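You operate a simulated robot arm through the tools that you are given. There is no shell and no other tool.

You run a simulated robot arm. Do the job below in one go: nothing can be reset, and whatever is moved stays where it is left.

JOB
Put things in order on the corner table top. At the end: the round yellow mould stands on top of the short white jar; the white relay stands where the orange relay stood; the black relay stands on top of the flat cream pack (marked "MESH"); the orange relay is on the brown cores box; the yellow tester stands where the round yellow mould stood; whatever was shut is shut again. Leave all else as you found it, and nothing knocked over.
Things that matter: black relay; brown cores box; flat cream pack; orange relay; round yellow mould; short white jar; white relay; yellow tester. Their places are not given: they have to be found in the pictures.

It is judged by the outcome, as a careful person would: the job done as asked, and still so three seconds after it is handed in. It fails if anything else is knocked over, pushed out of place, dropped, spilled or broken.

ROBOT AND FRAMES
A 7-joint arm with a two-finger parallel gripper, fixed in place. Base frame: the origin is on the floor under the middle of its stand, x ahead of it, y to its left, z up; the work surface is at about z = 850. Readings come in mm, rad, newtons and seconds.
With the tool pointing down near the work surface it reaches from about 300 to 700 mm from the base axis. Its first joint turns from -1.152 to 1.152 rad. Payload 1.57 kg.
The tool frame sits at the grasp point between the pads (the TCP): z along the fingers, y along the line on which they close. The tips reach 30 mm beyond it. Largest opening 110 mm; finger width 24, thickness 12; the body of the gripper, 48 by 112 mm, starts 78 mm behind the TCP.
Orientation is that of the tool frame in the base frame, as a unit quaternion [x, y, z, w]. With the fingers straight down and closing along the base's y, the tool's x points along the base's -x, its y along +y and its z along -z.

CONTROLS
- The arm moves only by the tool play_rows. Its argument "plan" is one flat list of numbers, 7 for each row, row after row: the shift along the tool's x, y, z in units of 300 mm (1.0 is 300 mm), then the turn, a rotation vector about the tool's x, y, z in units of 180 degrees (1.0 is 180 degrees), then the finger opening in cm, from 0 to 11. In form: [tx, ty, tz, wx, wy, wz, claw, tx, ty, tz, wx, wy, wz, claw, ...]. A call has 1 to 20 rows; each row is the pose to reach, as a shift and turn from the pose commanded when the call began, along the tool's axes at that moment. A call with a number of a shift or a turn outside -1 to 1 is refused whole. Rows are played at 5 a second. More than 50 mm and 0.15 rad between two rows, or a gripper value outside its range, and nothing of the call is played. A pose out of reach is approached as far as the arm can. The call stops where the force on the tool passes 40 N (or 10 N more than at its start, if that is more) or the arm is blocked; 0.2 s more then pass. The fingers move at their own pace (about 108 mm/s each) and stop on an object; they squeeze with about 25 N. The grip force told is the motor's: it shows also when the fingers shut on nothing. Time passes only in rows, and 0.2 s behind the last, so rows that repeat a pose let the fingers close. The reply holds the time, the measured pose of the TCP, the force on the tool along the base axes, the opening and the grip force, in the units named above and with some noise, with the torque about the TCP (base axes, N m) and any sound that the robot's microphone picked up.
- Cameras (640 x 400 px; columns grow to the right, rows downward): "scene" is fixed at [174.1, -412.9, 1389.2]; the picture's right is [0.48, -0.88, 0.00], its down [-0.67, -0.37, -0.64] and it looks along [0.57, 0.31, -0.76] (base axes); focal length 312 px, centre (320, 200). "wrist" rides on the gripper at [70, 16, -141] in the tool frame; the picture's right is [-0.23, 0.97, 0.00], its down [-0.86, -0.20, -0.48] and it looks along [-0.47, -0.11, 0.88] (tool axes); focal length 222 px, centre (320, 200).
- camera(camera): a new picture of that camera. It takes no simulated time.
- pixel_to_xyz(camera, pixels): there is no depth. For up to 12 entries [column, row, z] of the newest picture of that camera ("zoom" is the newest enlarged one), the place [x, y] in the base frame at which the ray of that pixel passes the height z, good to about 2 mm, but the place of the scene camera against the robot may be out by one fixed shift of up to 18 mm in any direction. It takes no simulated time.
- close_up(camera, box): a new picture of the part [left, top, right, bottom] of that camera's present view, enlarged. It takes no simulated time.
- finish_job(): hands the job in; it is judged then, once.

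Open the gripper and draw the arm clear of the work before you hand the job in, unless the task says otherwise.

The tools are called after ">>>" as name(argument=value, ...) on one line, values as JSON. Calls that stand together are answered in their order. play_rows: Moves the arm, as the interface text tells. Its arguments: {"type":"object","properties":{"plan":{"type":"array","items":{"type":"number"}}},"required":["plan"]} The other tools are called the same way: camera (camera) takes a picture; pixel_to_xyz (camera, pixels) gives the place at which the rays of pixels pass given heights; close_up (camera, box) takes an enlarged picture of a part of a camera's view; finish_job () hands the job in.

At the start:

```text
t: 0.0
eef_pos: [366.7, -136.6, 1135.0]
orientation: [0.0, 1.0, 0.0, 0.0]
ft_force: [-0.1, -0.6, 0.8]
wrist_torque: [0.0, 0.02, 0.0]
grip_width: 110.0
grasp_force: 0.0
```

scene: 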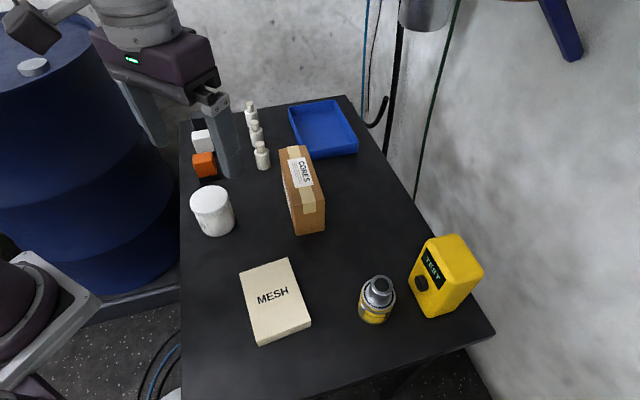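
wrist: 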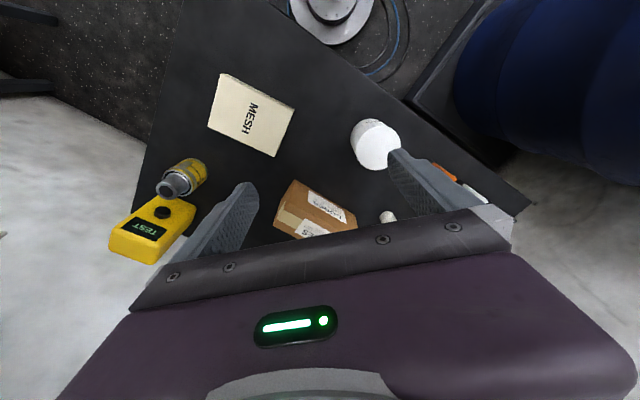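

I begin by looking closer at the scene: relays around (205,155), jar (212,210), round yellow mould not obvious yet (maybe the yellow tin at (377,300)).

>>> close_up(camera="scene", box=[170, 80, 290, 250])

>>> close_up(camera="scene", box=[330, 220, 500, 340])

>>> close_up(camera="scene", box=[230, 80, 400, 250])

```text
2.35 times, centred on (230, 165) of scene
```

zoom: 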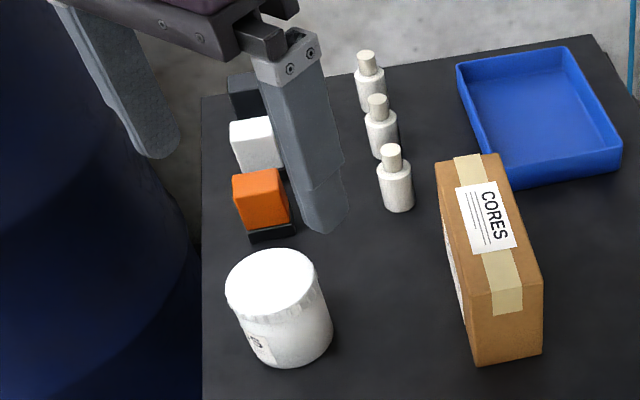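

```text
3.33 times, centred on (415, 280) of scene
```

zoom: 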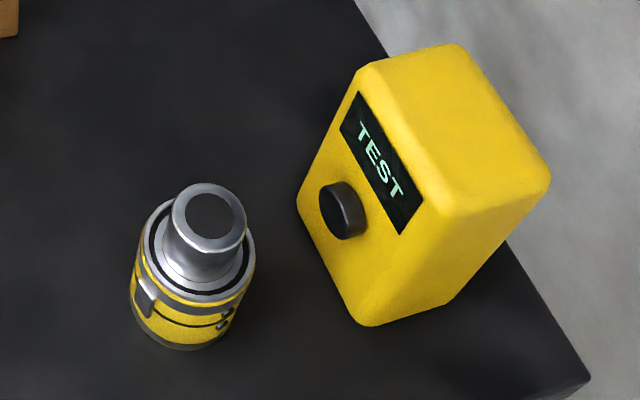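

```text
2.35 times, centred on (315, 165) of scene
```

zoom: 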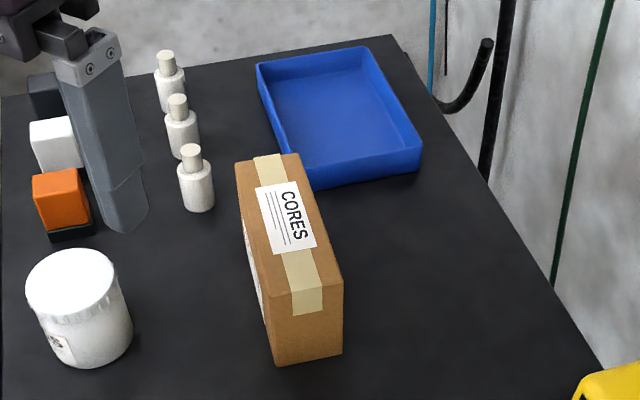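

Relays (black, white, orange) stand in a row behind the finger, the mould is the yellow cylinder at (377,300). I get rough positions from the table-plane rays.

>>> camera(camera="scene")

>>> pixel_to_xyz(camera="scene", pixels=[[181, 122, 850], [345, 96, 850], [494, 333, 850], [181, 400, 850], [262, 168, 850], [216, 233, 850], [304, 234, 850], [375, 318, 850], [424, 315, 850], [260, 345, 850], [311, 326, 850], [205, 178, 850]])

>>> pixel_to_xyz(camera="wrist", pixels=[[222, 73, 870], [294, 108, 870], [275, 157, 870], [208, 126, 870], [375, 145, 930], [160, 235, 930], [172, 185, 930], [300, 215, 930], [388, 217, 900]])

```text
taken
```

scene: 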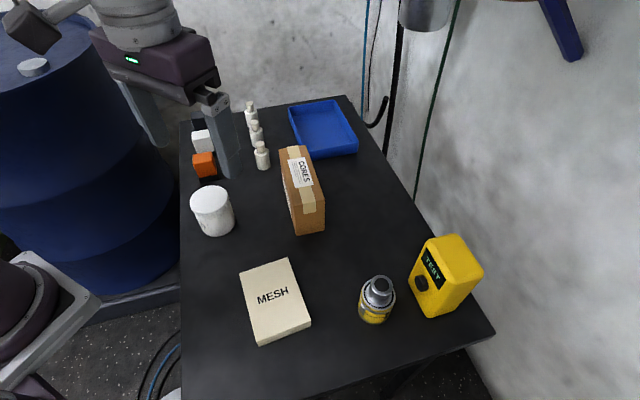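

```text
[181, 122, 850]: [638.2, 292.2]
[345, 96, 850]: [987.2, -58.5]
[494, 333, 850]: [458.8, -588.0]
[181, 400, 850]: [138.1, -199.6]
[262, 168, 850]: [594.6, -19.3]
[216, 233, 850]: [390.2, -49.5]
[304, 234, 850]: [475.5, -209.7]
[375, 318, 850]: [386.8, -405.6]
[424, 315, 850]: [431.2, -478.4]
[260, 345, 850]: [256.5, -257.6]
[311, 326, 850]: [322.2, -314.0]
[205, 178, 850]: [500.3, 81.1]
```

```text
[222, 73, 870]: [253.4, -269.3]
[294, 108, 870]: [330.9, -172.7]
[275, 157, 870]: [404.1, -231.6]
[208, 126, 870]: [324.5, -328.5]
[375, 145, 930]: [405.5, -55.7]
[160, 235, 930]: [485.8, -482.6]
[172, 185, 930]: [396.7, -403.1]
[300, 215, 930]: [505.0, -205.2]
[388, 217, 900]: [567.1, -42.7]
```

I move the arm left over the relays at constant height (z 1135, well above everything) to view them with the wrist camera and clear the scene view of them.

>>> play_rows(plan=[-0.035, 0.13, 0, 0, 0, 0, 11, -0.07, 0.26, 0, 0, 0, 0, 11, -0.105, 0.39, 0, 0, 0, 0, 11, -0.14, 0.52, 0, 0, 0, 0, 11, -0.175, 0.65, 0, 0, 0, 0, 11, -0.21, 0.79, 0, 0, 0, 0, 11, -0.21, 0.79, 0, 0, 0, 0, 11])

>>> camera(camera="wrist")

>>> camera(camera="scene")

```text
t: 1.6
eef_pos: [431.8, 103.0, 1132.7]
orientation: [-0.001, 1.0, 0.0, 0.0]
ft_force: [0.2, 0.2, 0.0]
wrist_torque: [0.0, 0.01, 0.01]
grip_width: 110.2
grasp_force: 0.0
```

```text
taken
```

wrist: 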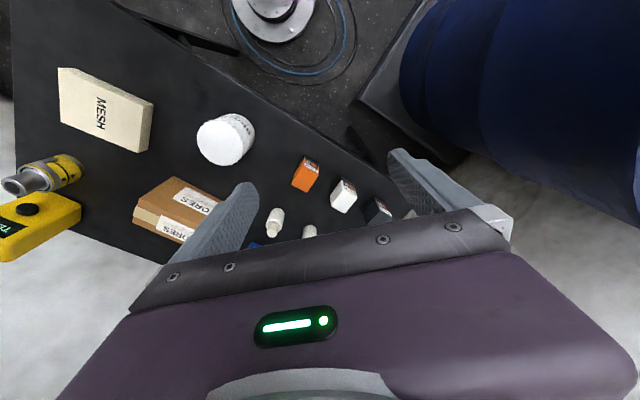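

```text
taken
```

scene: 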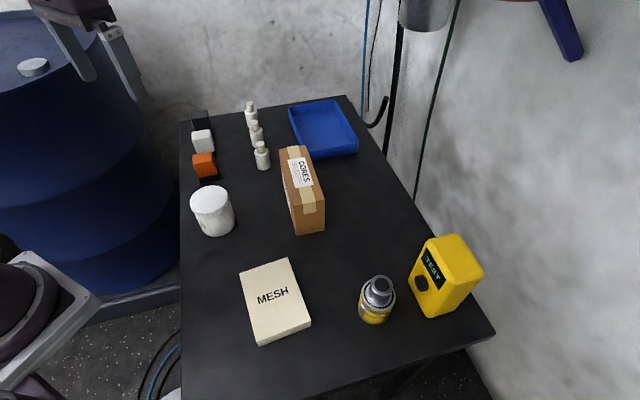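

The relays are now unobstructed in both pictures; I enlarge both views around them.

>>> close_up(camera="wrist", box=[260, 140, 420, 240])

>>> close_up(camera="scene", box=[170, 90, 280, 190])

```text
4.00 times, centred on (340, 190) of wrist
```

zoom: 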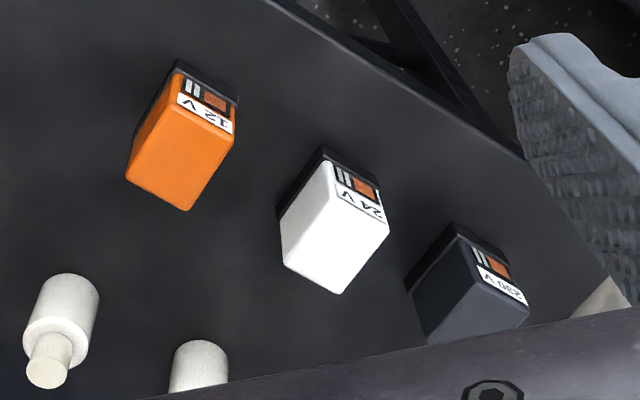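

```text
4.00 times, centred on (225, 140) of scene
```

zoom: 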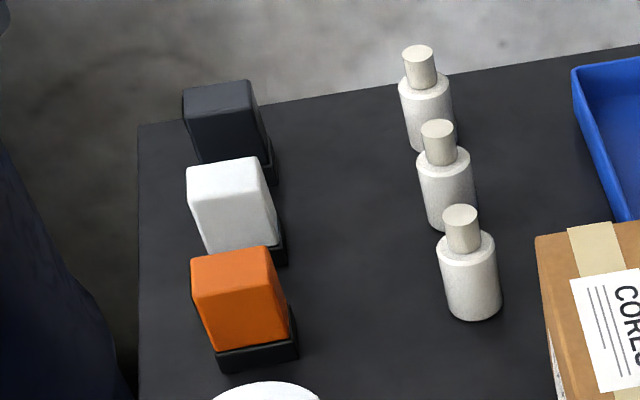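

Each relay has a dark foot and a label on the side facing the table edge. I read positions from the wrist zoom at foot height and at a guessed top height.

>>> close_up(camera="wrist", box=[260, 140, 420, 240])

>>> pixel_to_xyz(camera="zoom", pixels=[[177, 62, 850], [238, 97, 850], [133, 137, 850], [322, 147, 850], [381, 182, 850], [279, 215, 850], [453, 224, 850], [509, 258, 850], [405, 286, 850], [126, 178, 900], [186, 210, 900], [235, 132, 900]])

>>> pixel_to_xyz(camera="zoom", pixels=[[177, 100, 900], [235, 132, 900], [186, 210, 900], [126, 178, 900], [330, 160, 900], [389, 234, 900], [338, 293, 900], [283, 263, 900], [470, 265, 900], [529, 308, 900], [75, 275, 850], [46, 380, 920]])

```text
4.00 times, centred on (340, 190) of wrist
```

zoom: 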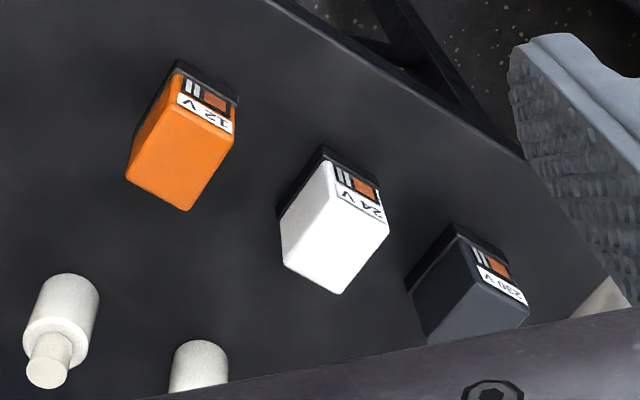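

```text
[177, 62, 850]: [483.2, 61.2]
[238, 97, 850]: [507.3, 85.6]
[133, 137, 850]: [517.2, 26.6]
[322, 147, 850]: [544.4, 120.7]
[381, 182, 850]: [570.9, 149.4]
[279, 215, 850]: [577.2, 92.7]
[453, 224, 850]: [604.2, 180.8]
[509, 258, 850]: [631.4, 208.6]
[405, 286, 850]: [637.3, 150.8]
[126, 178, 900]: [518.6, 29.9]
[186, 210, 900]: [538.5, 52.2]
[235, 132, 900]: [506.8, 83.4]
```

```text
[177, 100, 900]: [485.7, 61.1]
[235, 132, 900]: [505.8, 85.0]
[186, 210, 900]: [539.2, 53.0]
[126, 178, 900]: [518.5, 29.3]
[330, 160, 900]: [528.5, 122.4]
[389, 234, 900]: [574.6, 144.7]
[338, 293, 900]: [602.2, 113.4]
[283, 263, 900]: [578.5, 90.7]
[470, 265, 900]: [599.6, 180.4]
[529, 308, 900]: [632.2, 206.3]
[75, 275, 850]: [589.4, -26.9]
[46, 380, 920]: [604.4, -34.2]
```

Relay tops are consistent with z≈900, feet centres about orange (512,57), white (575,119), black (634,180). Next I move right to look at jar, pack, cores box, mould and tester from above.

>>> play_rows(plan=[-0.005, -0.14, 0, 0, 0, 0, 11, -0.01, -0.28, 0, 0, 0, 0, 11, -0.015, -0.42, 0, 0, 0, 0, 11, -0.02, -0.56, 0, 0, 0, 0, 11, -0.025, -0.7, 0, 0, 0, 0, 11, -0.03, -0.84, 0, 0, 0, 0, 11, -0.03, -0.98, 0, 0, 0, 0, 11, -0.03, -0.98, 0, 0, 0, 0, 11])

>>> camera(camera="wrist")

```text
t: 3.4
eef_pos: [438.9, -193.6, 1134.8]
orientation: [0.0, 1.0, 0.001, 0.0]
ft_force: [0.3, 0.6, -0.6]
wrist_torque: [0.01, 0.0, 0.02]
grip_width: 109.7
grasp_force: 0.0
```

```text
taken
```

wrist: 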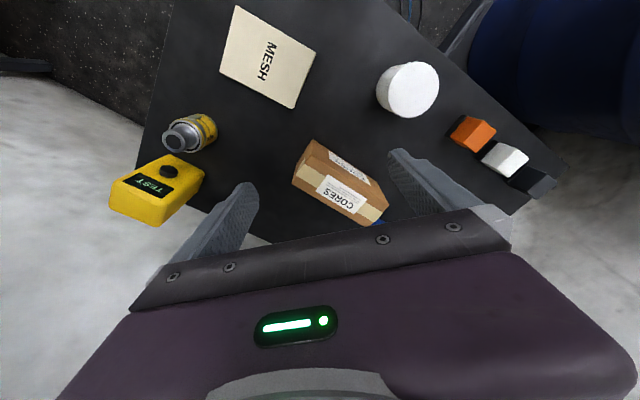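

Now pack (265,55), jar (407,90), mould (190,133), tester (155,190), box (340,180) are visible. I enlarge them to measure edges.

>>> close_up(camera="wrist", box=[270, 50, 460, 240])

>>> pixel_to_xyz(camera="wrist", pixels=[[237, 6, 870], [316, 53, 870], [293, 108, 870], [220, 70, 870], [408, 90, 940], [408, 90, 930], [170, 140, 950], [170, 140, 970], [130, 190, 950], [130, 190, 970]])

>>> close_up(camera="wrist", box=[100, 90, 260, 240])

```text
2.11 times, centred on (365, 145) of wrist
```

zoom: 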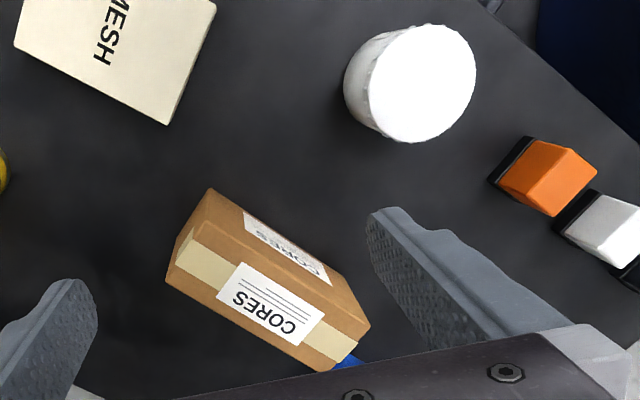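

```text
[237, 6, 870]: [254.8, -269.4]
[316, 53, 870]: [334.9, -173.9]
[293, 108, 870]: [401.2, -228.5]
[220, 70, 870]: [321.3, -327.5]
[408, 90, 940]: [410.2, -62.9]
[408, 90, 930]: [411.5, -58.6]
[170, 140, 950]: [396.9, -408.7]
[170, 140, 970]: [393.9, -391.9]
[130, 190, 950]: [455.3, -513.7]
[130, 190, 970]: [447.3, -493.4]
```

```text
2.67 times, centred on (180, 165) of wrist
```

zoom: 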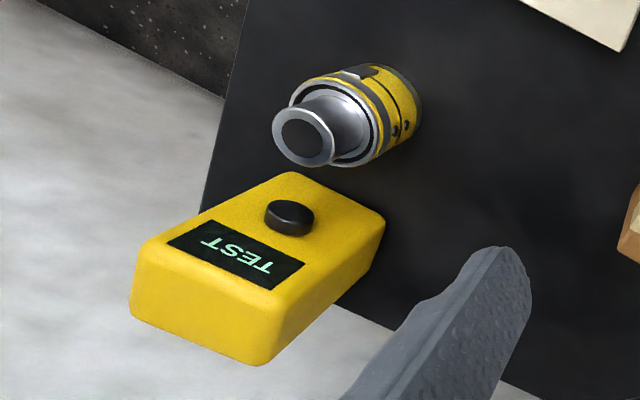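

Pack top at z≈870 agrees between both views (centre ≈ (328,-250)). I shift the arm forward over the cores box and mould to view them more from above.

>>> play_rows(plan=[-0.1, -0.08, 0, 0, 0, 0, 11, -0.2, -0.16, 0, 0, 0, 0, 11, -0.25, -0.25, 0, 0, 0, 0, 11, -0.25, -0.35, 0, 0, 0, 0, 11, -0.25, -0.35, 0, 0, 0, 0, 11])

>>> camera(camera="wrist")

>>> close_up(camera="wrist", box=[300, 40, 460, 200])

```text
t: 4.6
eef_pos: [515.3, -297.6, 1133.6]
orientation: [0.0, 1.0, 0.0, 0.0]
ft_force: [-0.4, 0.9, 0.4]
wrist_torque: [-0.01, 0.02, -0.01]
grip_width: 110.1
grasp_force: 0.1
```

```text
taken
```

wrist: 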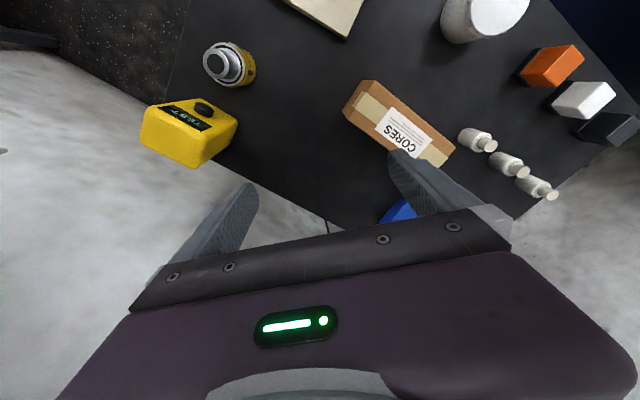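

```text
2.50 times, centred on (380, 120) of wrist
```

zoom: 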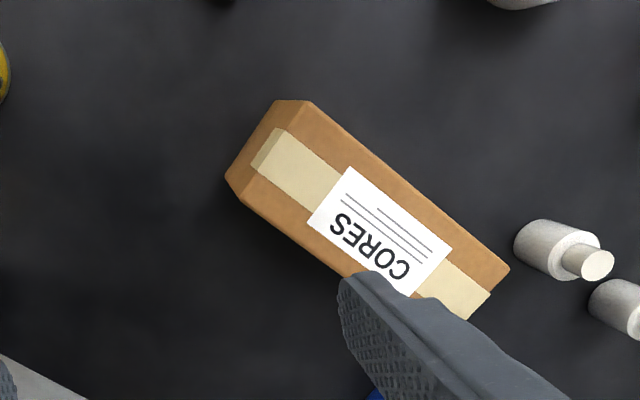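

Triangulating the box edges from the two views gives a top at z≈955, centre ≈(537,-182), about 150×50 mm, long side along the 45° direction. I enlarge the mould and tester from this same pose.

>>> close_up(camera="wrist", box=[130, 20, 270, 180])

>>> pixel_to_xyz(camera="zoom", pixels=[[320, 200, 850]])

```text
2.50 times, centred on (200, 100) of wrist
```

zoom: 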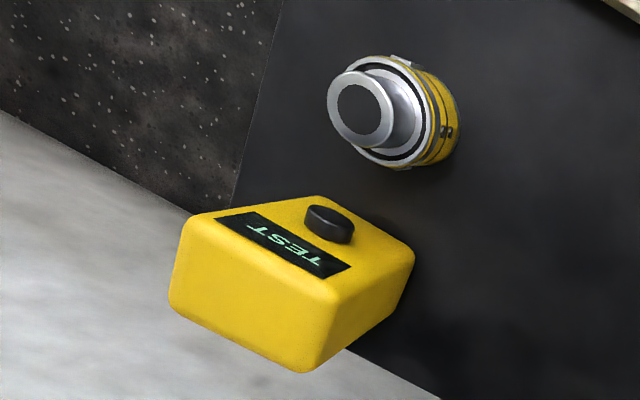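

```text
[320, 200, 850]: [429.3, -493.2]
```

I'll handle relays first. I move toward the orange relay at height, turning the tool -45° so the fingers close across the row (46 mm side).

>>> play_rows(plan=[0, 0.12, 0, 0, 0, -0.04, 11, 0, 0.24, 0, 0, 0, -0.08, 11, 0, 0.36, 0, 0, 0, -0.12, 11, 0, 0.48, 0, 0, 0, -0.16, 11, 0, 0.6, 0, 0, 0, -0.2, 11, 0, 0.72, 0, 0, 0, -0.24, 11, 0, 0.84, 0, 0, 0, -0.25, 8, 0, 0.96, 0, 0, 0, -0.25, 8, 0.01, 1.0, 0.1, 0, 0, -0.25, 8, 0.01, 1.0, 0.1, 0, 0, -0.25, 8])

>>> camera(camera="wrist")

```text
t: 6.8
eef_pos: [511.0, 1.1, 1105.2]
orientation: [-0.383, 0.924, 0.0, 0.0]
ft_force: [0.0, -0.1, 0.2]
wrist_torque: [0.0, -0.01, 0.03]
grip_width: 80.0
grasp_force: 0.0
```

```text
taken
```

wrist: 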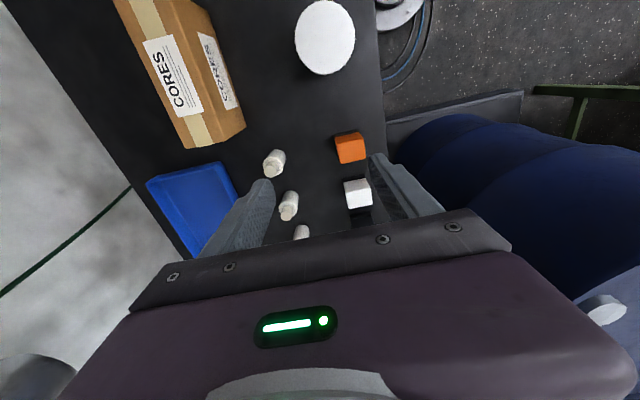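

The relays now line up as a column (orange at (350,148), white at (358,195)). I enlarge to measure them at top and foot heights.

>>> close_up(camera="wrist", box=[300, 115, 420, 225])

>>> close_up(camera="scene", box=[170, 90, 280, 190])

```text
3.64 times, centred on (360, 170) of wrist
```

zoom: 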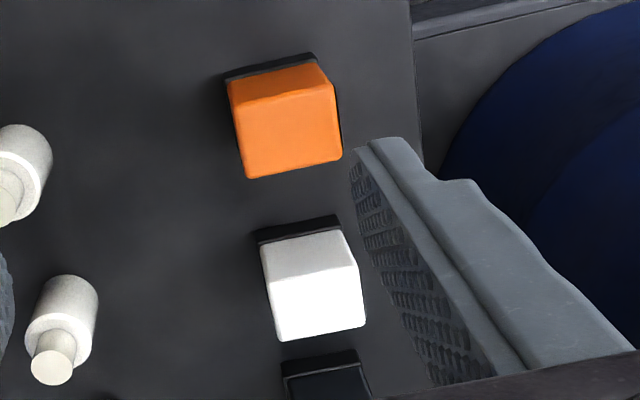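

```text
4.00 times, centred on (225, 140) of scene
```

zoom: 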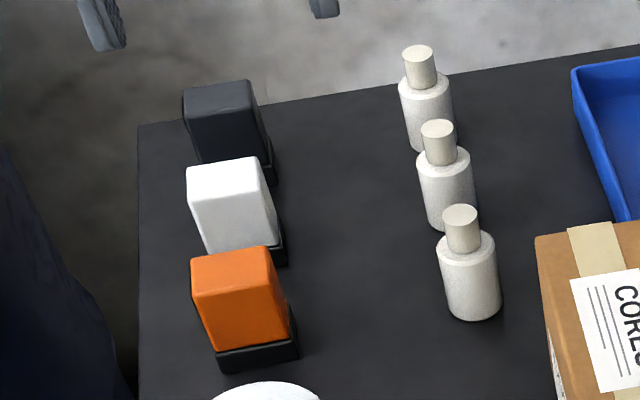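

I query the orange and white relay corners at foot (850) and candidate top heights.

>>> close_up(camera="wrist", box=[300, 115, 420, 225])

>>> pixel_to_xyz(camera="zoom", pixels=[[222, 78, 850], [312, 53, 850], [233, 103, 900], [336, 84, 900], [343, 155, 900], [247, 178, 900], [233, 103, 910], [336, 84, 910], [343, 155, 910], [247, 178, 910]])

>>> pixel_to_xyz(camera="zoom", pixels=[[254, 234, 850], [336, 216, 850], [267, 277, 905], [356, 262, 905], [366, 322, 905], [281, 341, 905], [281, 362, 850], [358, 350, 850]])

```text
3.64 times, centred on (360, 170) of wrist
```

zoom: 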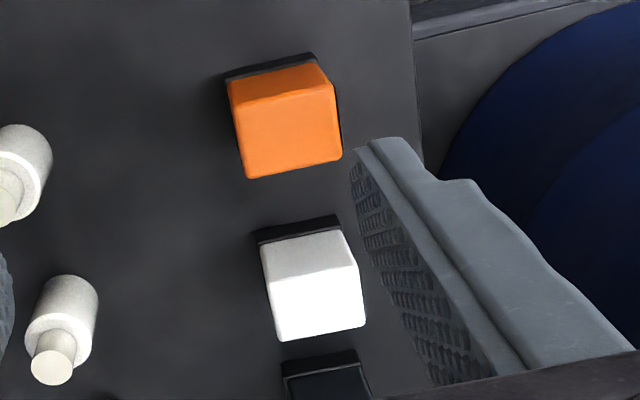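

```text
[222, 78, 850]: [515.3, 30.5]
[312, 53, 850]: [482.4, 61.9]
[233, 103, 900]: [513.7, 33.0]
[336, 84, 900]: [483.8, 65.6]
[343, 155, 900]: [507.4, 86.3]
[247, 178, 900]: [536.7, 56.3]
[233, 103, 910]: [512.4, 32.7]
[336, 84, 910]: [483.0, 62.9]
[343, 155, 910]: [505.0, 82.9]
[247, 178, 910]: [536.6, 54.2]
```

```text
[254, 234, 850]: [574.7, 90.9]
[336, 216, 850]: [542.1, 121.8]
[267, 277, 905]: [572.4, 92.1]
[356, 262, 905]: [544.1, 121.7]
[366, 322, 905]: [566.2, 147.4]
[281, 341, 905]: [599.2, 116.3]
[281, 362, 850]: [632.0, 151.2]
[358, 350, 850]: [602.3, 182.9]
```

Orange relay centre ≈(510.5,58), white ≈(570.5,119), black ≈(629.5,179), tops ≈905. I move above the orange one and down to z≈950 (tips still above it), then check.

>>> play_rows(plan=[-0.066, 0.067, 0, 0, 0, 0, 8, -0.133, 0.134, 0.1, 0, 0, 0, 8, -0.133, 0.134, 0.23, 0, 0, 0, 8, -0.133, 0.134, 0.36, 0, 0, 0, 8, -0.133, 0.134, 0.49, 0, 0, 0, 8, -0.133, 0.134, 0.517, 0, 0, 0, 8, -0.133, 0.134, 0.517, 0, 0, 0, 8])

>>> camera(camera="wrist")

>>> close_up(camera="scene", box=[170, 70, 300, 200])

```text
t: 8.4
eef_pos: [512.4, 59.9, 950.9]
orientation: [-0.383, 0.924, 0.0, 0.0]
ft_force: [-0.8, -0.2, -0.5]
wrist_torque: [0.02, -0.01, 0.04]
grip_width: 79.8
grasp_force: 0.0
```

```text
taken
```

wrist: 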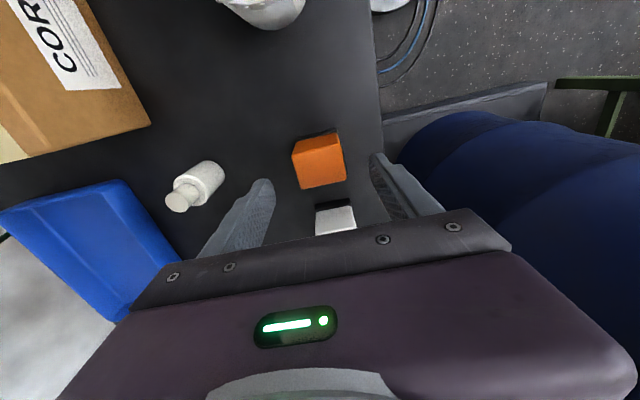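

```text
3.08 times, centred on (235, 135) of scene
```

zoom: 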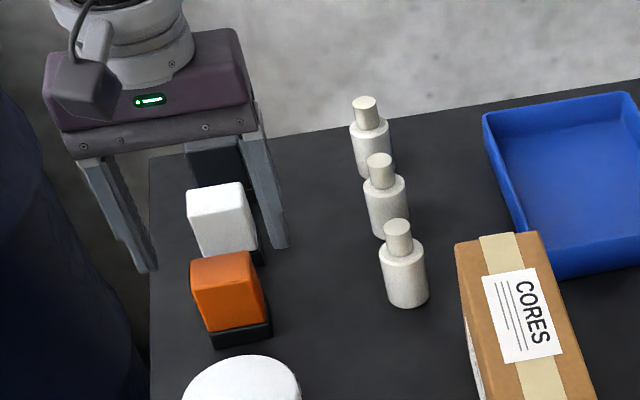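

The relay's top centre appears at about (322,167), where a point straight below the TCP should be ((321,171)), so alignment is good. I descend to z≈892 and close.

>>> play_rows(plan=[0, 0, 0.1, 0, 0, 0, 8, 0, 0, 0.193, 0, 0, 0, 8, 0, 0, 0.193, 0, 0, 0, 6, 0, 0, 0.193, 0, 0, 0, 4, 0, 0, 0.193, 0, 0, 0, 3, 0, 0, 0.193, 0, 0, 0, 3, 0, 0, 0.193, 0, 0, 0, 3])

>>> camera(camera="wrist")

>>> close_up(camera="scene", box=[170, 70, 300, 200])

```text
t: 10.0
eef_pos: [513.5, 57.4, 892.0]
orientation: [-0.383, 0.924, 0.0, 0.0]
ft_force: [-1.0, 0.1, -0.7]
wrist_torque: [-0.01, 0.01, 0.01]
grip_width: 44.4
grasp_force: 24.9
```

```text
taken
```

wrist: 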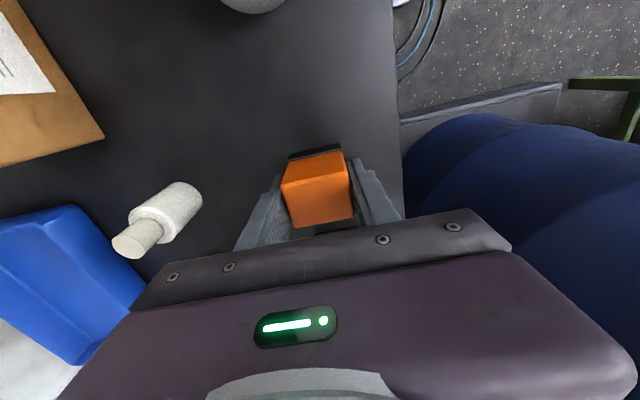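

```text
3.08 times, centred on (235, 135) of scene
```

zoom: 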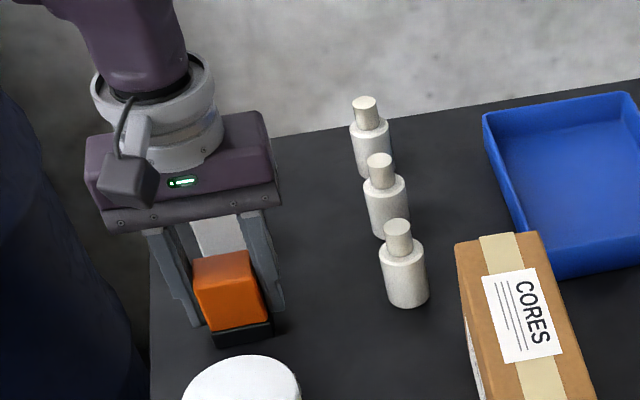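

Grip holds at 44.4 mm with 25 N. I lift straight up, then carry the relay over the cores box while turning 90° so its long side will lie along the box.

>>> play_rows(plan=[0, 0, -0.08, 0, 0, 0, 3, 0, 0, -0.2, 0, 0, 0, 3, 0, 0, -0.34, 0, 0, 0, 3, 0, 0, -0.48, 0, 0, 0, 3, 0, 0, -0.66, 0, 0, 0, 3])

```text
refused: row 5 steps farther than a row can; nothing moved
```

The last step was 54 mm, too long; I re-send with smaller steps.

>>> play_rows(plan=[0, 0, -0.06, 0, 0, 0, 3, 0, 0, -0.18, 0, 0, 0, 3, 0, 0, -0.3, 0, 0, 0, 3, 0, 0, -0.42, 0, 0, 0, 3, 0, 0, -0.54, 0, 0, 0, 3, 0, 0, -0.66, 0, 0, 0, 3, 0, 0, -0.66, 0, 0, 0, 3])

>>> camera(camera="wrist")

```text
t: 11.6
eef_pos: [507.2, 56.2, 1091.1]
orientation: [-0.382, 0.924, -0.001, 0.0]
ft_force: [-0.4, -0.9, -0.6]
wrist_torque: [-0.02, 0.04, -0.04]
grip_width: 44.3
grasp_force: 25.3
```

```text
taken
```

wrist: 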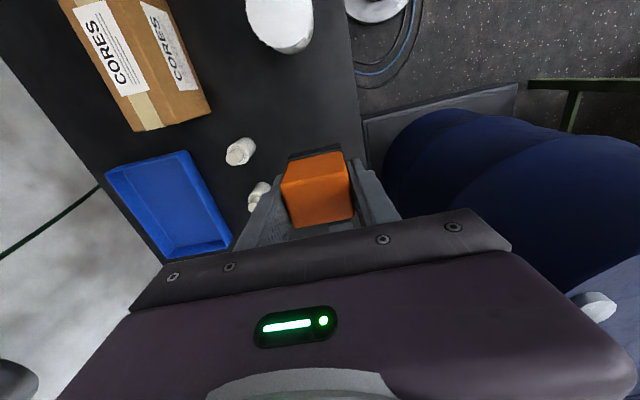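

The relay is held well in the air. Now I carry it over the box with the 90° turn.

>>> play_rows(plan=[0.042, -0.052, 0, 0, 0, 0.042, 3, 0.084, -0.105, 0, 0, 0, 0.083, 3, 0.126, -0.157, 0, 0, 0, 0.125, 3, 0.168, -0.209, 0, 0, 0, 0.167, 3, 0.21, -0.262, 0, 0, 0, 0.208, 3, 0.252, -0.314, 0, 0, 0, 0.25, 3, 0.293, -0.366, 0, 0, 0, 0.292, 3, 0.335, -0.419, 0, 0, 0, 0.333, 3, 0.377, -0.471, 0, 0, 0, 0.375, 3, 0.419, -0.523, 0, 0, 0, 0.417, 3, 0.461, -0.576, 0, 0, 0, 0.458, 3, 0.503, -0.628, 0, 0, 0, 0.5, 3, 0.503, -0.628, 0, 0, 0, 0.5, 3])

>>> camera(camera="wrist")

>>> camera(camera="scene")

```text
t: 14.4
eef_pos: [538.5, -183.3, 1089.6]
orientation: [0.384, 0.923, 0.0, 0.0]
ft_force: [0.4, -0.2, -0.7]
wrist_torque: [0.03, 0.03, -0.01]
grip_width: 44.6
grasp_force: 24.8
```

```text
taken
```

wrist: 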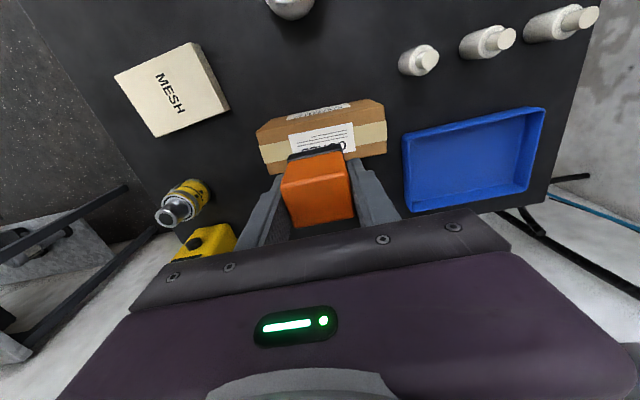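

```text
taken
```

scene: 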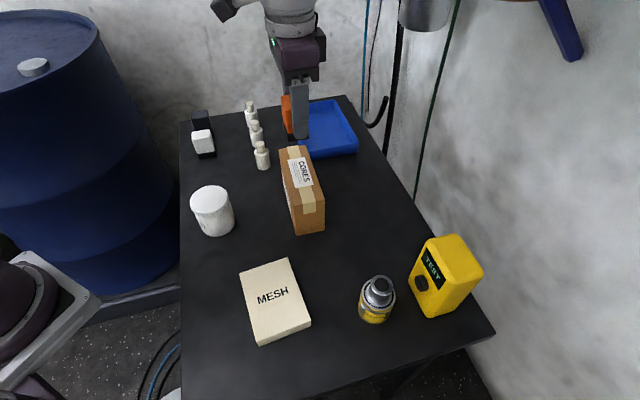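

I enlarge the box in the wrist view to refine its top position before lowering.

>>> close_up(camera="wrist", box=[240, 80, 400, 190])

>>> close_up(camera="scene", box=[230, 80, 370, 250])

```text
3.64 times, centred on (320, 135) of wrist
```

zoom: 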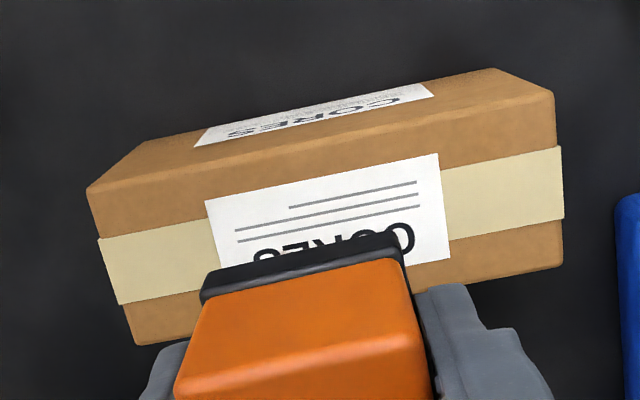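

```text
2.35 times, centred on (300, 165) of scene
```

zoom: 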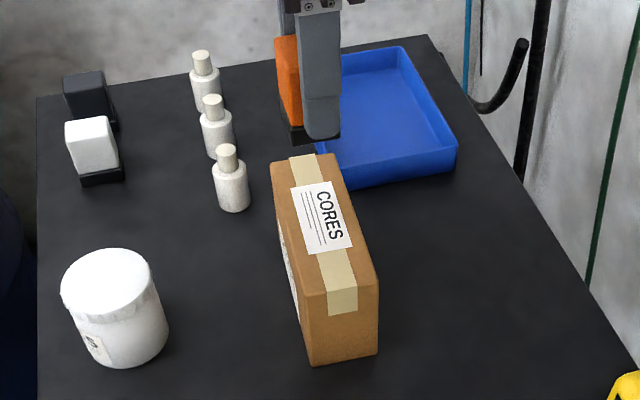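

I query the box-top corners in the wrist zoom ((87,190), (553,92), (135,345), (563,267)).

>>> close_up(camera="wrist", box=[240, 80, 400, 190])

>>> pixel_to_xyz(camera="zoom", pixels=[[87, 190, 950], [553, 92, 950], [563, 267, 950], [135, 345, 950], [87, 190, 960], [553, 92, 960], [563, 267, 960], [135, 345, 960], [150, 137, 850], [497, 68, 850]])

```text
3.64 times, centred on (320, 135) of wrist
```

zoom: 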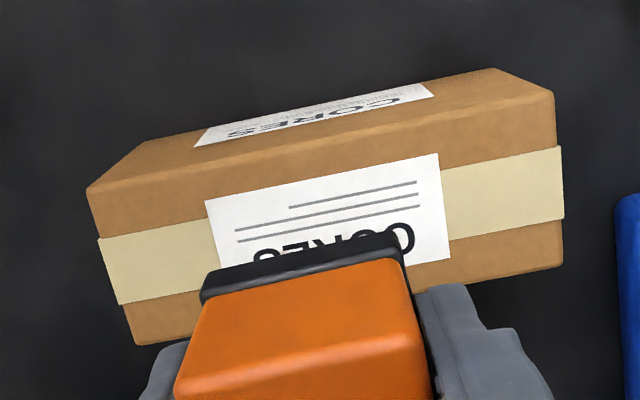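

```text
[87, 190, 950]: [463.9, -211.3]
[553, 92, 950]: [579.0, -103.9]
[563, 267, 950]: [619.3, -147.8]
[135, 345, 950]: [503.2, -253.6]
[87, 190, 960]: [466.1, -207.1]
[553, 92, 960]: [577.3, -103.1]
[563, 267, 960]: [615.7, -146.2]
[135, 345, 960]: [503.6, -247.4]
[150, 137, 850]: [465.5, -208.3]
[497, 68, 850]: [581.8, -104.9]
```

Box-top centre refines to about (541,-177.5) at z≈955. I shift slightly and lower to TCP z≈1006 (relay foot ≈964), then check.

>>> play_rows(plan=[-0.008, 0.02, 0.05, 0, 0, 0, 3, -0.008, 0.02, 0.15, 0, 0, 0, 3, -0.008, 0.02, 0.23, 0, 0, 0, 3, -0.008, 0.02, 0.28, 0, 0, 0, 3, -0.008, 0.02, 0.28, 0, 0, 0, 3])

>>> close_up(camera="scene", box=[250, 110, 350, 240])

>>> camera(camera="wrist")

```text
t: 15.6
eef_pos: [542.6, -178.0, 1004.6]
orientation: [0.383, 0.924, 0.0, 0.001]
ft_force: [-0.3, -0.5, 0.1]
wrist_torque: [-0.04, -0.01, 0.01]
grip_width: 44.4
grasp_force: 24.5
```

```text
3.08 times, centred on (300, 175) of scene
```

zoom: 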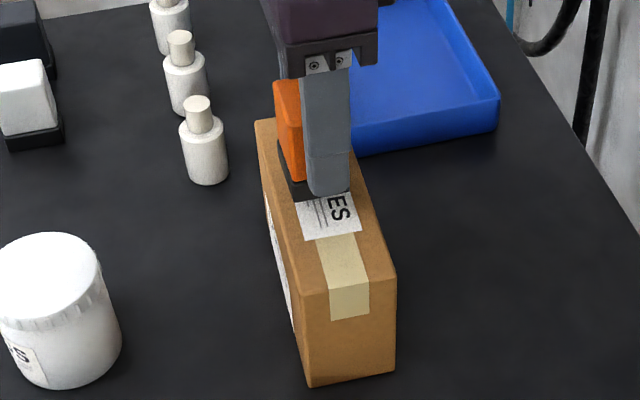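

```text
taken
```

wrist: 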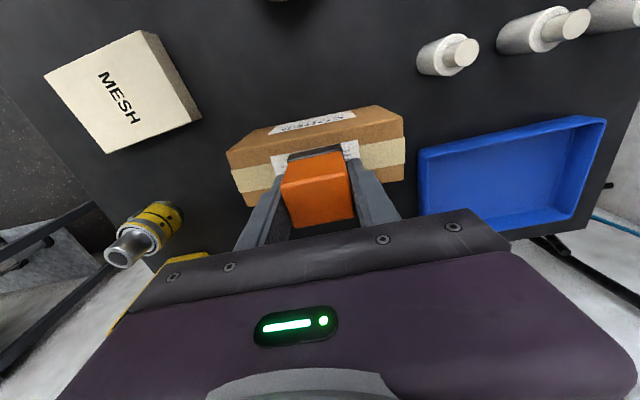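

The relay hangs over the box centre just above the tape label. I lower in small steps and watch the vertical force.

>>> play_rows(plan=[0, 0, 0.01, 0, 0, 0, 3, 0, 0, 0.017, 0, 0, 0, 3, 0, 0, 0.02, 0, 0, 0, 3, 0, 0, 0.02, 0, 0, 0, 3])

>>> close_up(camera="scene", box=[270, 130, 330, 200])

```text
t: 16.6
eef_pos: [544.4, -178.0, 999.2]
orientation: [0.383, 0.924, 0.0, 0.0]
ft_force: [-0.1, 0.2, -1.2]
wrist_torque: [0.01, -0.01, -0.04]
grip_width: 44.3
grasp_force: 25.0
```

```text
5.71 times, centred on (300, 165) of scene
```

zoom: 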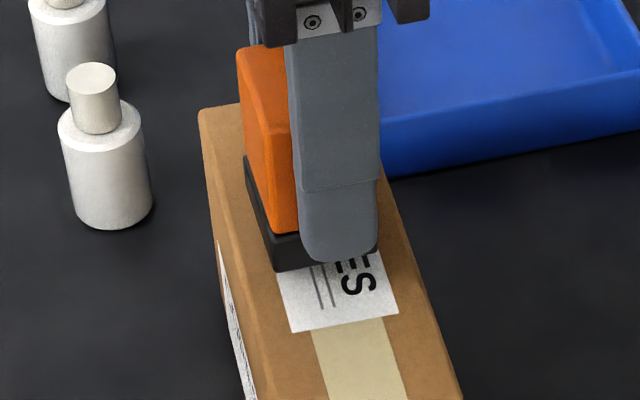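

Still no contact force; the foot is very near the top. I continue down in 1–1.5 mm steps.

>>> play_rows(plan=[0, 0, 0.004, 0, 0, 0, 3, 0, 0, 0.007, 0, 0, 0, 3, 0, 0, 0.007, 0, 0, 0, 3])

>>> close_up(camera="scene", box=[270, 130, 330, 200])

```text
t: 17.4
eef_pos: [543.5, -179.7, 997.0]
orientation: [0.383, 0.924, 0.0, 0.0]
ft_force: [-0.7, 0.4, -0.1]
wrist_torque: [0.0, -0.03, 0.0]
grip_width: 44.6
grasp_force: 25.1
```

```text
5.71 times, centred on (300, 165) of scene
```

zoom: 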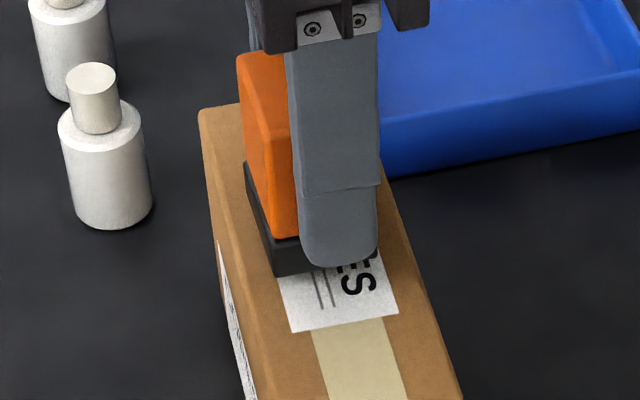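

No contact yet (force ≈0). I continue downward with small steps.

>>> play_rows(plan=[0, 0, 0.004, 0, 0, 0, 3, 0, 0, 0.008, 0, 0, 0, 3, 0, 0, 0.008, 0, 0, 0, 3])

>>> close_up(camera="scene", box=[270, 130, 330, 200])

```text
t: 18.2
eef_pos: [543.0, -180.6, 993.7]
orientation: [0.383, 0.924, 0.0, 0.0]
ft_force: [-0.1, 0.3, -0.6]
wrist_torque: [0.0, -0.03, -0.02]
grip_width: 44.2
grasp_force: 24.9
```

```text
5.71 times, centred on (300, 165) of scene
```

zoom: 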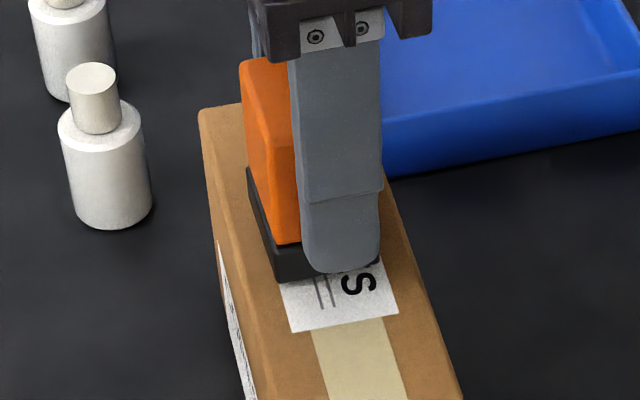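

Still free; continue slowly downward.

>>> play_rows(plan=[0, 0, 0.004, 0, 0, 0, 3, 0, 0, 0.008, 0, 0, 0, 3, 0, 0, 0.008, 0, 0, 0, 3])

>>> close_up(camera="scene", box=[270, 130, 330, 200])

```text
t: 19.0
eef_pos: [544.2, -178.9, 992.7]
orientation: [0.382, 0.924, 0.001, 0.001]
ft_force: [-0.8, 0.2, -1.0]
wrist_torque: [0.02, 0.02, -0.01]
grip_width: 44.4
grasp_force: 25.4
```

```text
5.71 times, centred on (300, 165) of scene
```

zoom: 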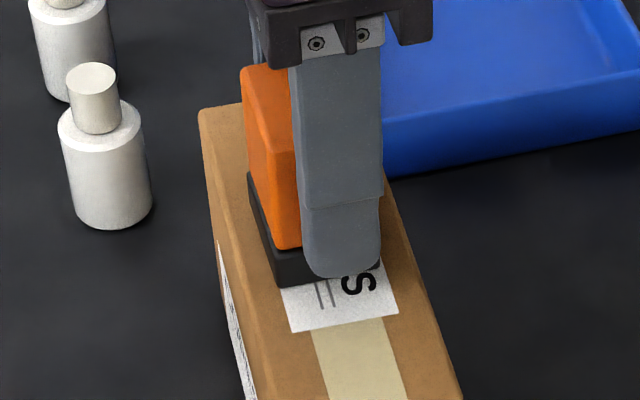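

Box top is probably near z 950; I go another 1–2 mm.

>>> play_rows(plan=[0, 0, 0.003, 0, 0, 0, 3, 0, 0, 0.005, 0, 0, 0, 3, 0, 0, 0.005, 0, 0, 0, 3])

>>> close_up(camera="scene", box=[270, 130, 330, 200])

```text
t: 19.8
eef_pos: [543.5, -179.7, 992.9]
orientation: [0.383, 0.924, 0.0, 0.0]
ft_force: [0.5, 1.7, 4.8]
wrist_torque: [0.16, 0.04, -0.05]
grip_width: 44.3
grasp_force: 24.9
```

```text
5.71 times, centred on (300, 165) of scene
```

zoom: 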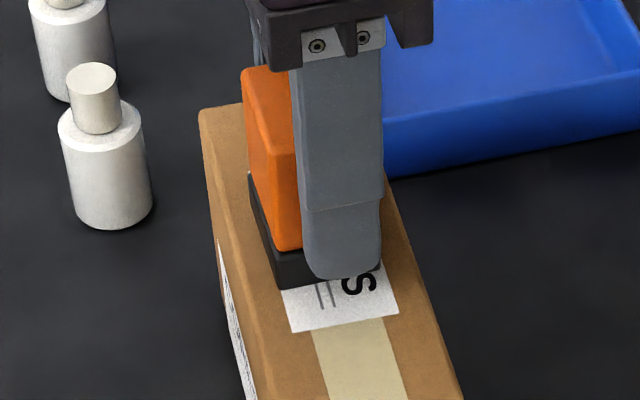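

Contact at about 5 N: the relay is on the box (top ≈950). I open the fingers and rise straight up.

>>> play_rows(plan=[0, 0, 0.005, 0, 0, 0, 5, 0, 0, 0.005, 0, 0, 0, 6.5, 0, 0, 0.005, 0, 0, 0, 8, 0, 0, 0.005, 0, 0, 0, 8, 0, 0, -0.1, 0, 0, 0, 8, 0, 0, -0.24, 0, 0, 0, 8, 0, 0, -0.36, 0, 0, 0, 8])

>>> camera(camera="wrist")

>>> camera(camera="scene")

```text
t: 21.4
eef_pos: [543.6, -178.3, 1098.5]
orientation: [0.383, 0.924, 0.0, -0.001]
ft_force: [0.1, 0.9, -0.3]
wrist_torque: [0.05, -0.01, -0.02]
grip_width: 79.9
grasp_force: 0.0
```

```text
taken
```

wrist: 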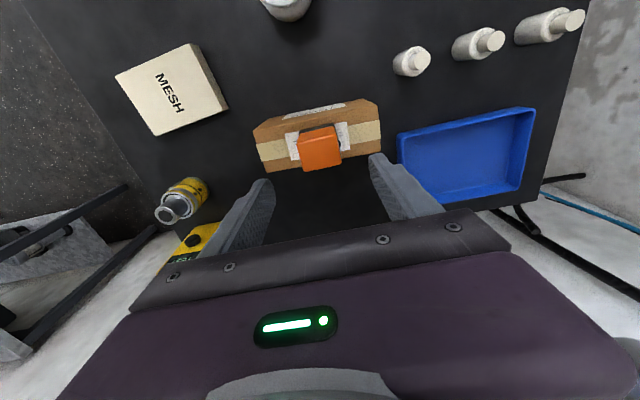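

```text
taken
```

scene: 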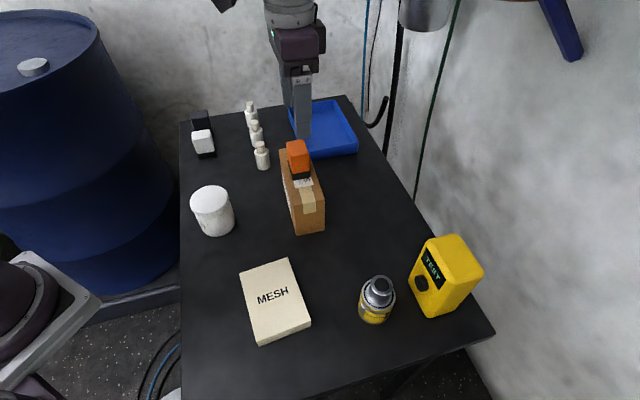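

Orange relay stands on the box. Next I go over the white relay (≈(570.5,118.5)), turning the tool back by 90°.

>>> play_rows(plan=[0.053, 0.064, 0, 0, 0, -0.042, 8, 0.106, 0.128, 0, 0, 0, -0.083, 8, 0.16, 0.192, 0, 0, 0, -0.125, 8, 0.213, 0.256, 0, 0, 0, -0.167, 8, 0.266, 0.32, 0, 0, 0, -0.208, 8, 0.32, 0.385, 0, 0, 0, -0.25, 8, 0.373, 0.449, 0, 0, 0, -0.292, 8, 0.426, 0.513, 0, 0, 0, -0.333, 8, 0.479, 0.577, 0, 0, 0, -0.375, 8, 0.533, 0.641, 0, 0, 0, -0.417, 8, 0.586, 0.705, 0, 0, 0, -0.458, 8, 0.639, 0.769, 0, 0, 0, -0.5, 8, 0.639, 0.769, 0.12, 0, 0, -0.5, 8, 0.639, 0.769, 0.24, 0, 0, -0.5, 8, 0.639, 0.769, 0.36, 0, 0, -0.5, 8, 0.639, 0.769, 0.48, 0, 0, -0.5, 8, 0.639, 0.769, 0.48, 0, 0, -0.5, 8])

>>> camera(camera="wrist")

>>> close_up(camera="scene", box=[170, 70, 300, 200])

```text
t: 25.0
eef_pos: [569.5, 119.5, 954.3]
orientation: [-0.383, 0.924, -0.001, -0.001]
ft_force: [0.3, -0.7, -0.1]
wrist_torque: [-0.03, 0.03, 0.05]
grip_width: 80.0
grasp_force: 0.1
```

```text
taken
```

wrist: 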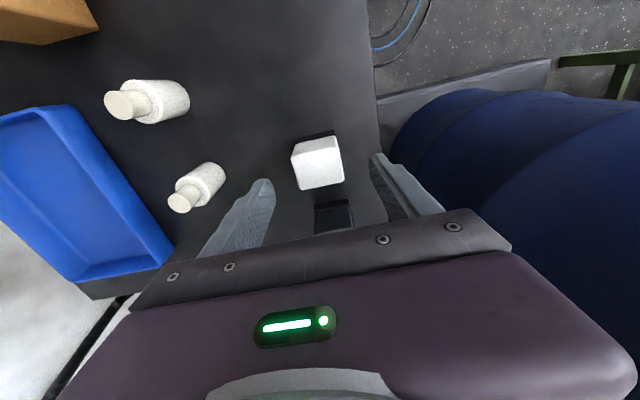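

```text
3.08 times, centred on (235, 135) of scene
```

zoom: 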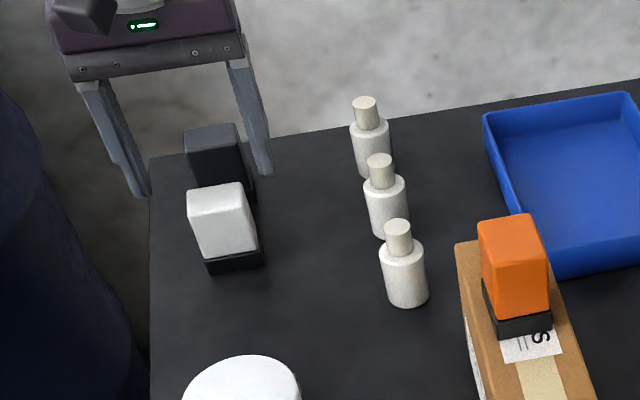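

White relay's top centre is about (318,166), nearly the same offset as the orange had. I descend to 892 and grip.

>>> play_rows(plan=[0, 0, 0.1, 0, 0, 0, 8, 0, 0, 0.212, 0, 0, 0, 8, 0, 0, 0.212, 0, 0, 0, 6, 0, 0, 0.212, 0, 0, 0, 4, 0, 0, 0.212, 0, 0, 0, 3, 0, 0, 0.212, 0, 0, 0, 3, 0, 0, 0.212, 0, 0, 0, 3])

>>> camera(camera="wrist")

```text
t: 26.6
eef_pos: [570.6, 117.3, 889.2]
orientation: [-0.383, 0.924, 0.0, 0.0]
ft_force: [-1.0, -0.2, -0.1]
wrist_torque: [-0.01, 0.0, 0.04]
grip_width: 44.3
grasp_force: 25.0
```

```text
taken
```

wrist: 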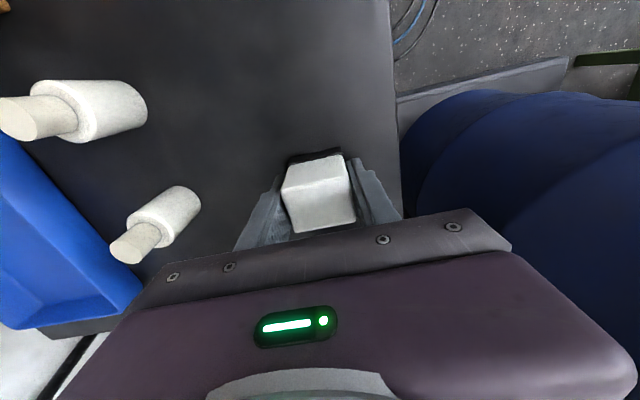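

White relay gripped; compared with the orange in grip it sits ~2.5 mm farther along the row, so I'll offset the placement to land on the orange spot: TCP ≈(508.7,56.2). I lift 48 mm, move along the row, and lower just short of the table.

>>> play_rows(plan=[0, 0, -0.06, 0, 0, 0, 3, 0, 0, -0.16, 0, 0, 0, 3, 0.1, 0, -0.16, 0, 0, 0, 3, 0.2, 0, -0.16, 0, 0, 0, 3, 0.294, -0.003, -0.16, 0, 0, 0, 3, 0.294, -0.003, -0.1, 0, 0, 0, 3, 0.294, -0.003, -0.04, 0, 0, 0, 3, 0.294, -0.003, -0.015, 0, 0, 0, 3, 0.294, -0.003, -0.003, 0, 0, 0, 3, 0.294, -0.003, -0.003, 0, 0, 0, 3])

>>> camera(camera="wrist")

>>> close_up(camera="scene", box=[170, 70, 300, 200])

```text
t: 28.8
eef_pos: [510.0, 55.9, 890.7]
orientation: [-0.382, 0.924, 0.0, -0.001]
ft_force: [-0.1, -0.4, 0.4]
wrist_torque: [0.01, 0.02, 0.0]
grip_width: 44.3
grasp_force: 25.2
```

```text
taken
```

wrist: 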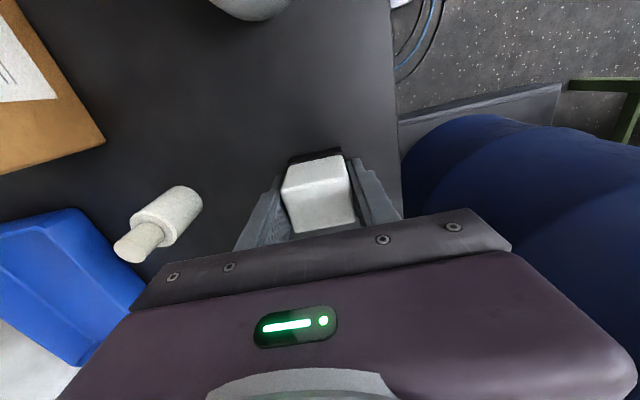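

```text
3.08 times, centred on (235, 135) of scene
```

zoom: 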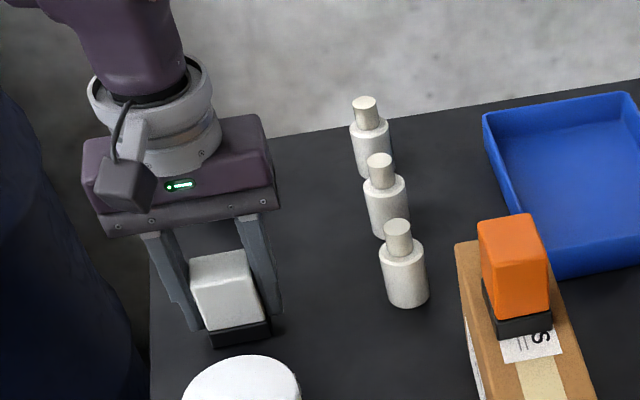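

White relay's foot at (213,347)–(271,335) in the zoom matches where the orange's foot was. I lower the last millimetre.

>>> play_rows(plan=[0, 0, 0.003, 0, 0, 0, 3, 0, 0, 0.004, 0, 0, 0, 3, 0, 0, 0.004, 0, 0, 0, 3])

```text
t: 29.6
eef_pos: [509.6, 57.2, 891.4]
orientation: [-0.383, 0.924, 0.0, 0.0]
ft_force: [0.2, -0.8, -0.4]
wrist_torque: [-0.03, -0.01, 0.03]
grip_width: 44.2
grasp_force: 24.8
```

No contact force yet; another millimetre down.

>>> play_rows(plan=[0, 0, 0.002, 0, 0, 0, 3, 0, 0, 0.004, 0, 0, 0, 3, 0, 0, 0.004, 0, 0, 0, 3])

```text
t: 30.4
eef_pos: [509.9, 54.8, 890.7]
orientation: [-0.383, 0.924, 0.001, 0.0]
ft_force: [0.3, -0.3, -0.5]
wrist_torque: [0.0, -0.02, 0.04]
grip_width: 44.0
grasp_force: 25.1
```

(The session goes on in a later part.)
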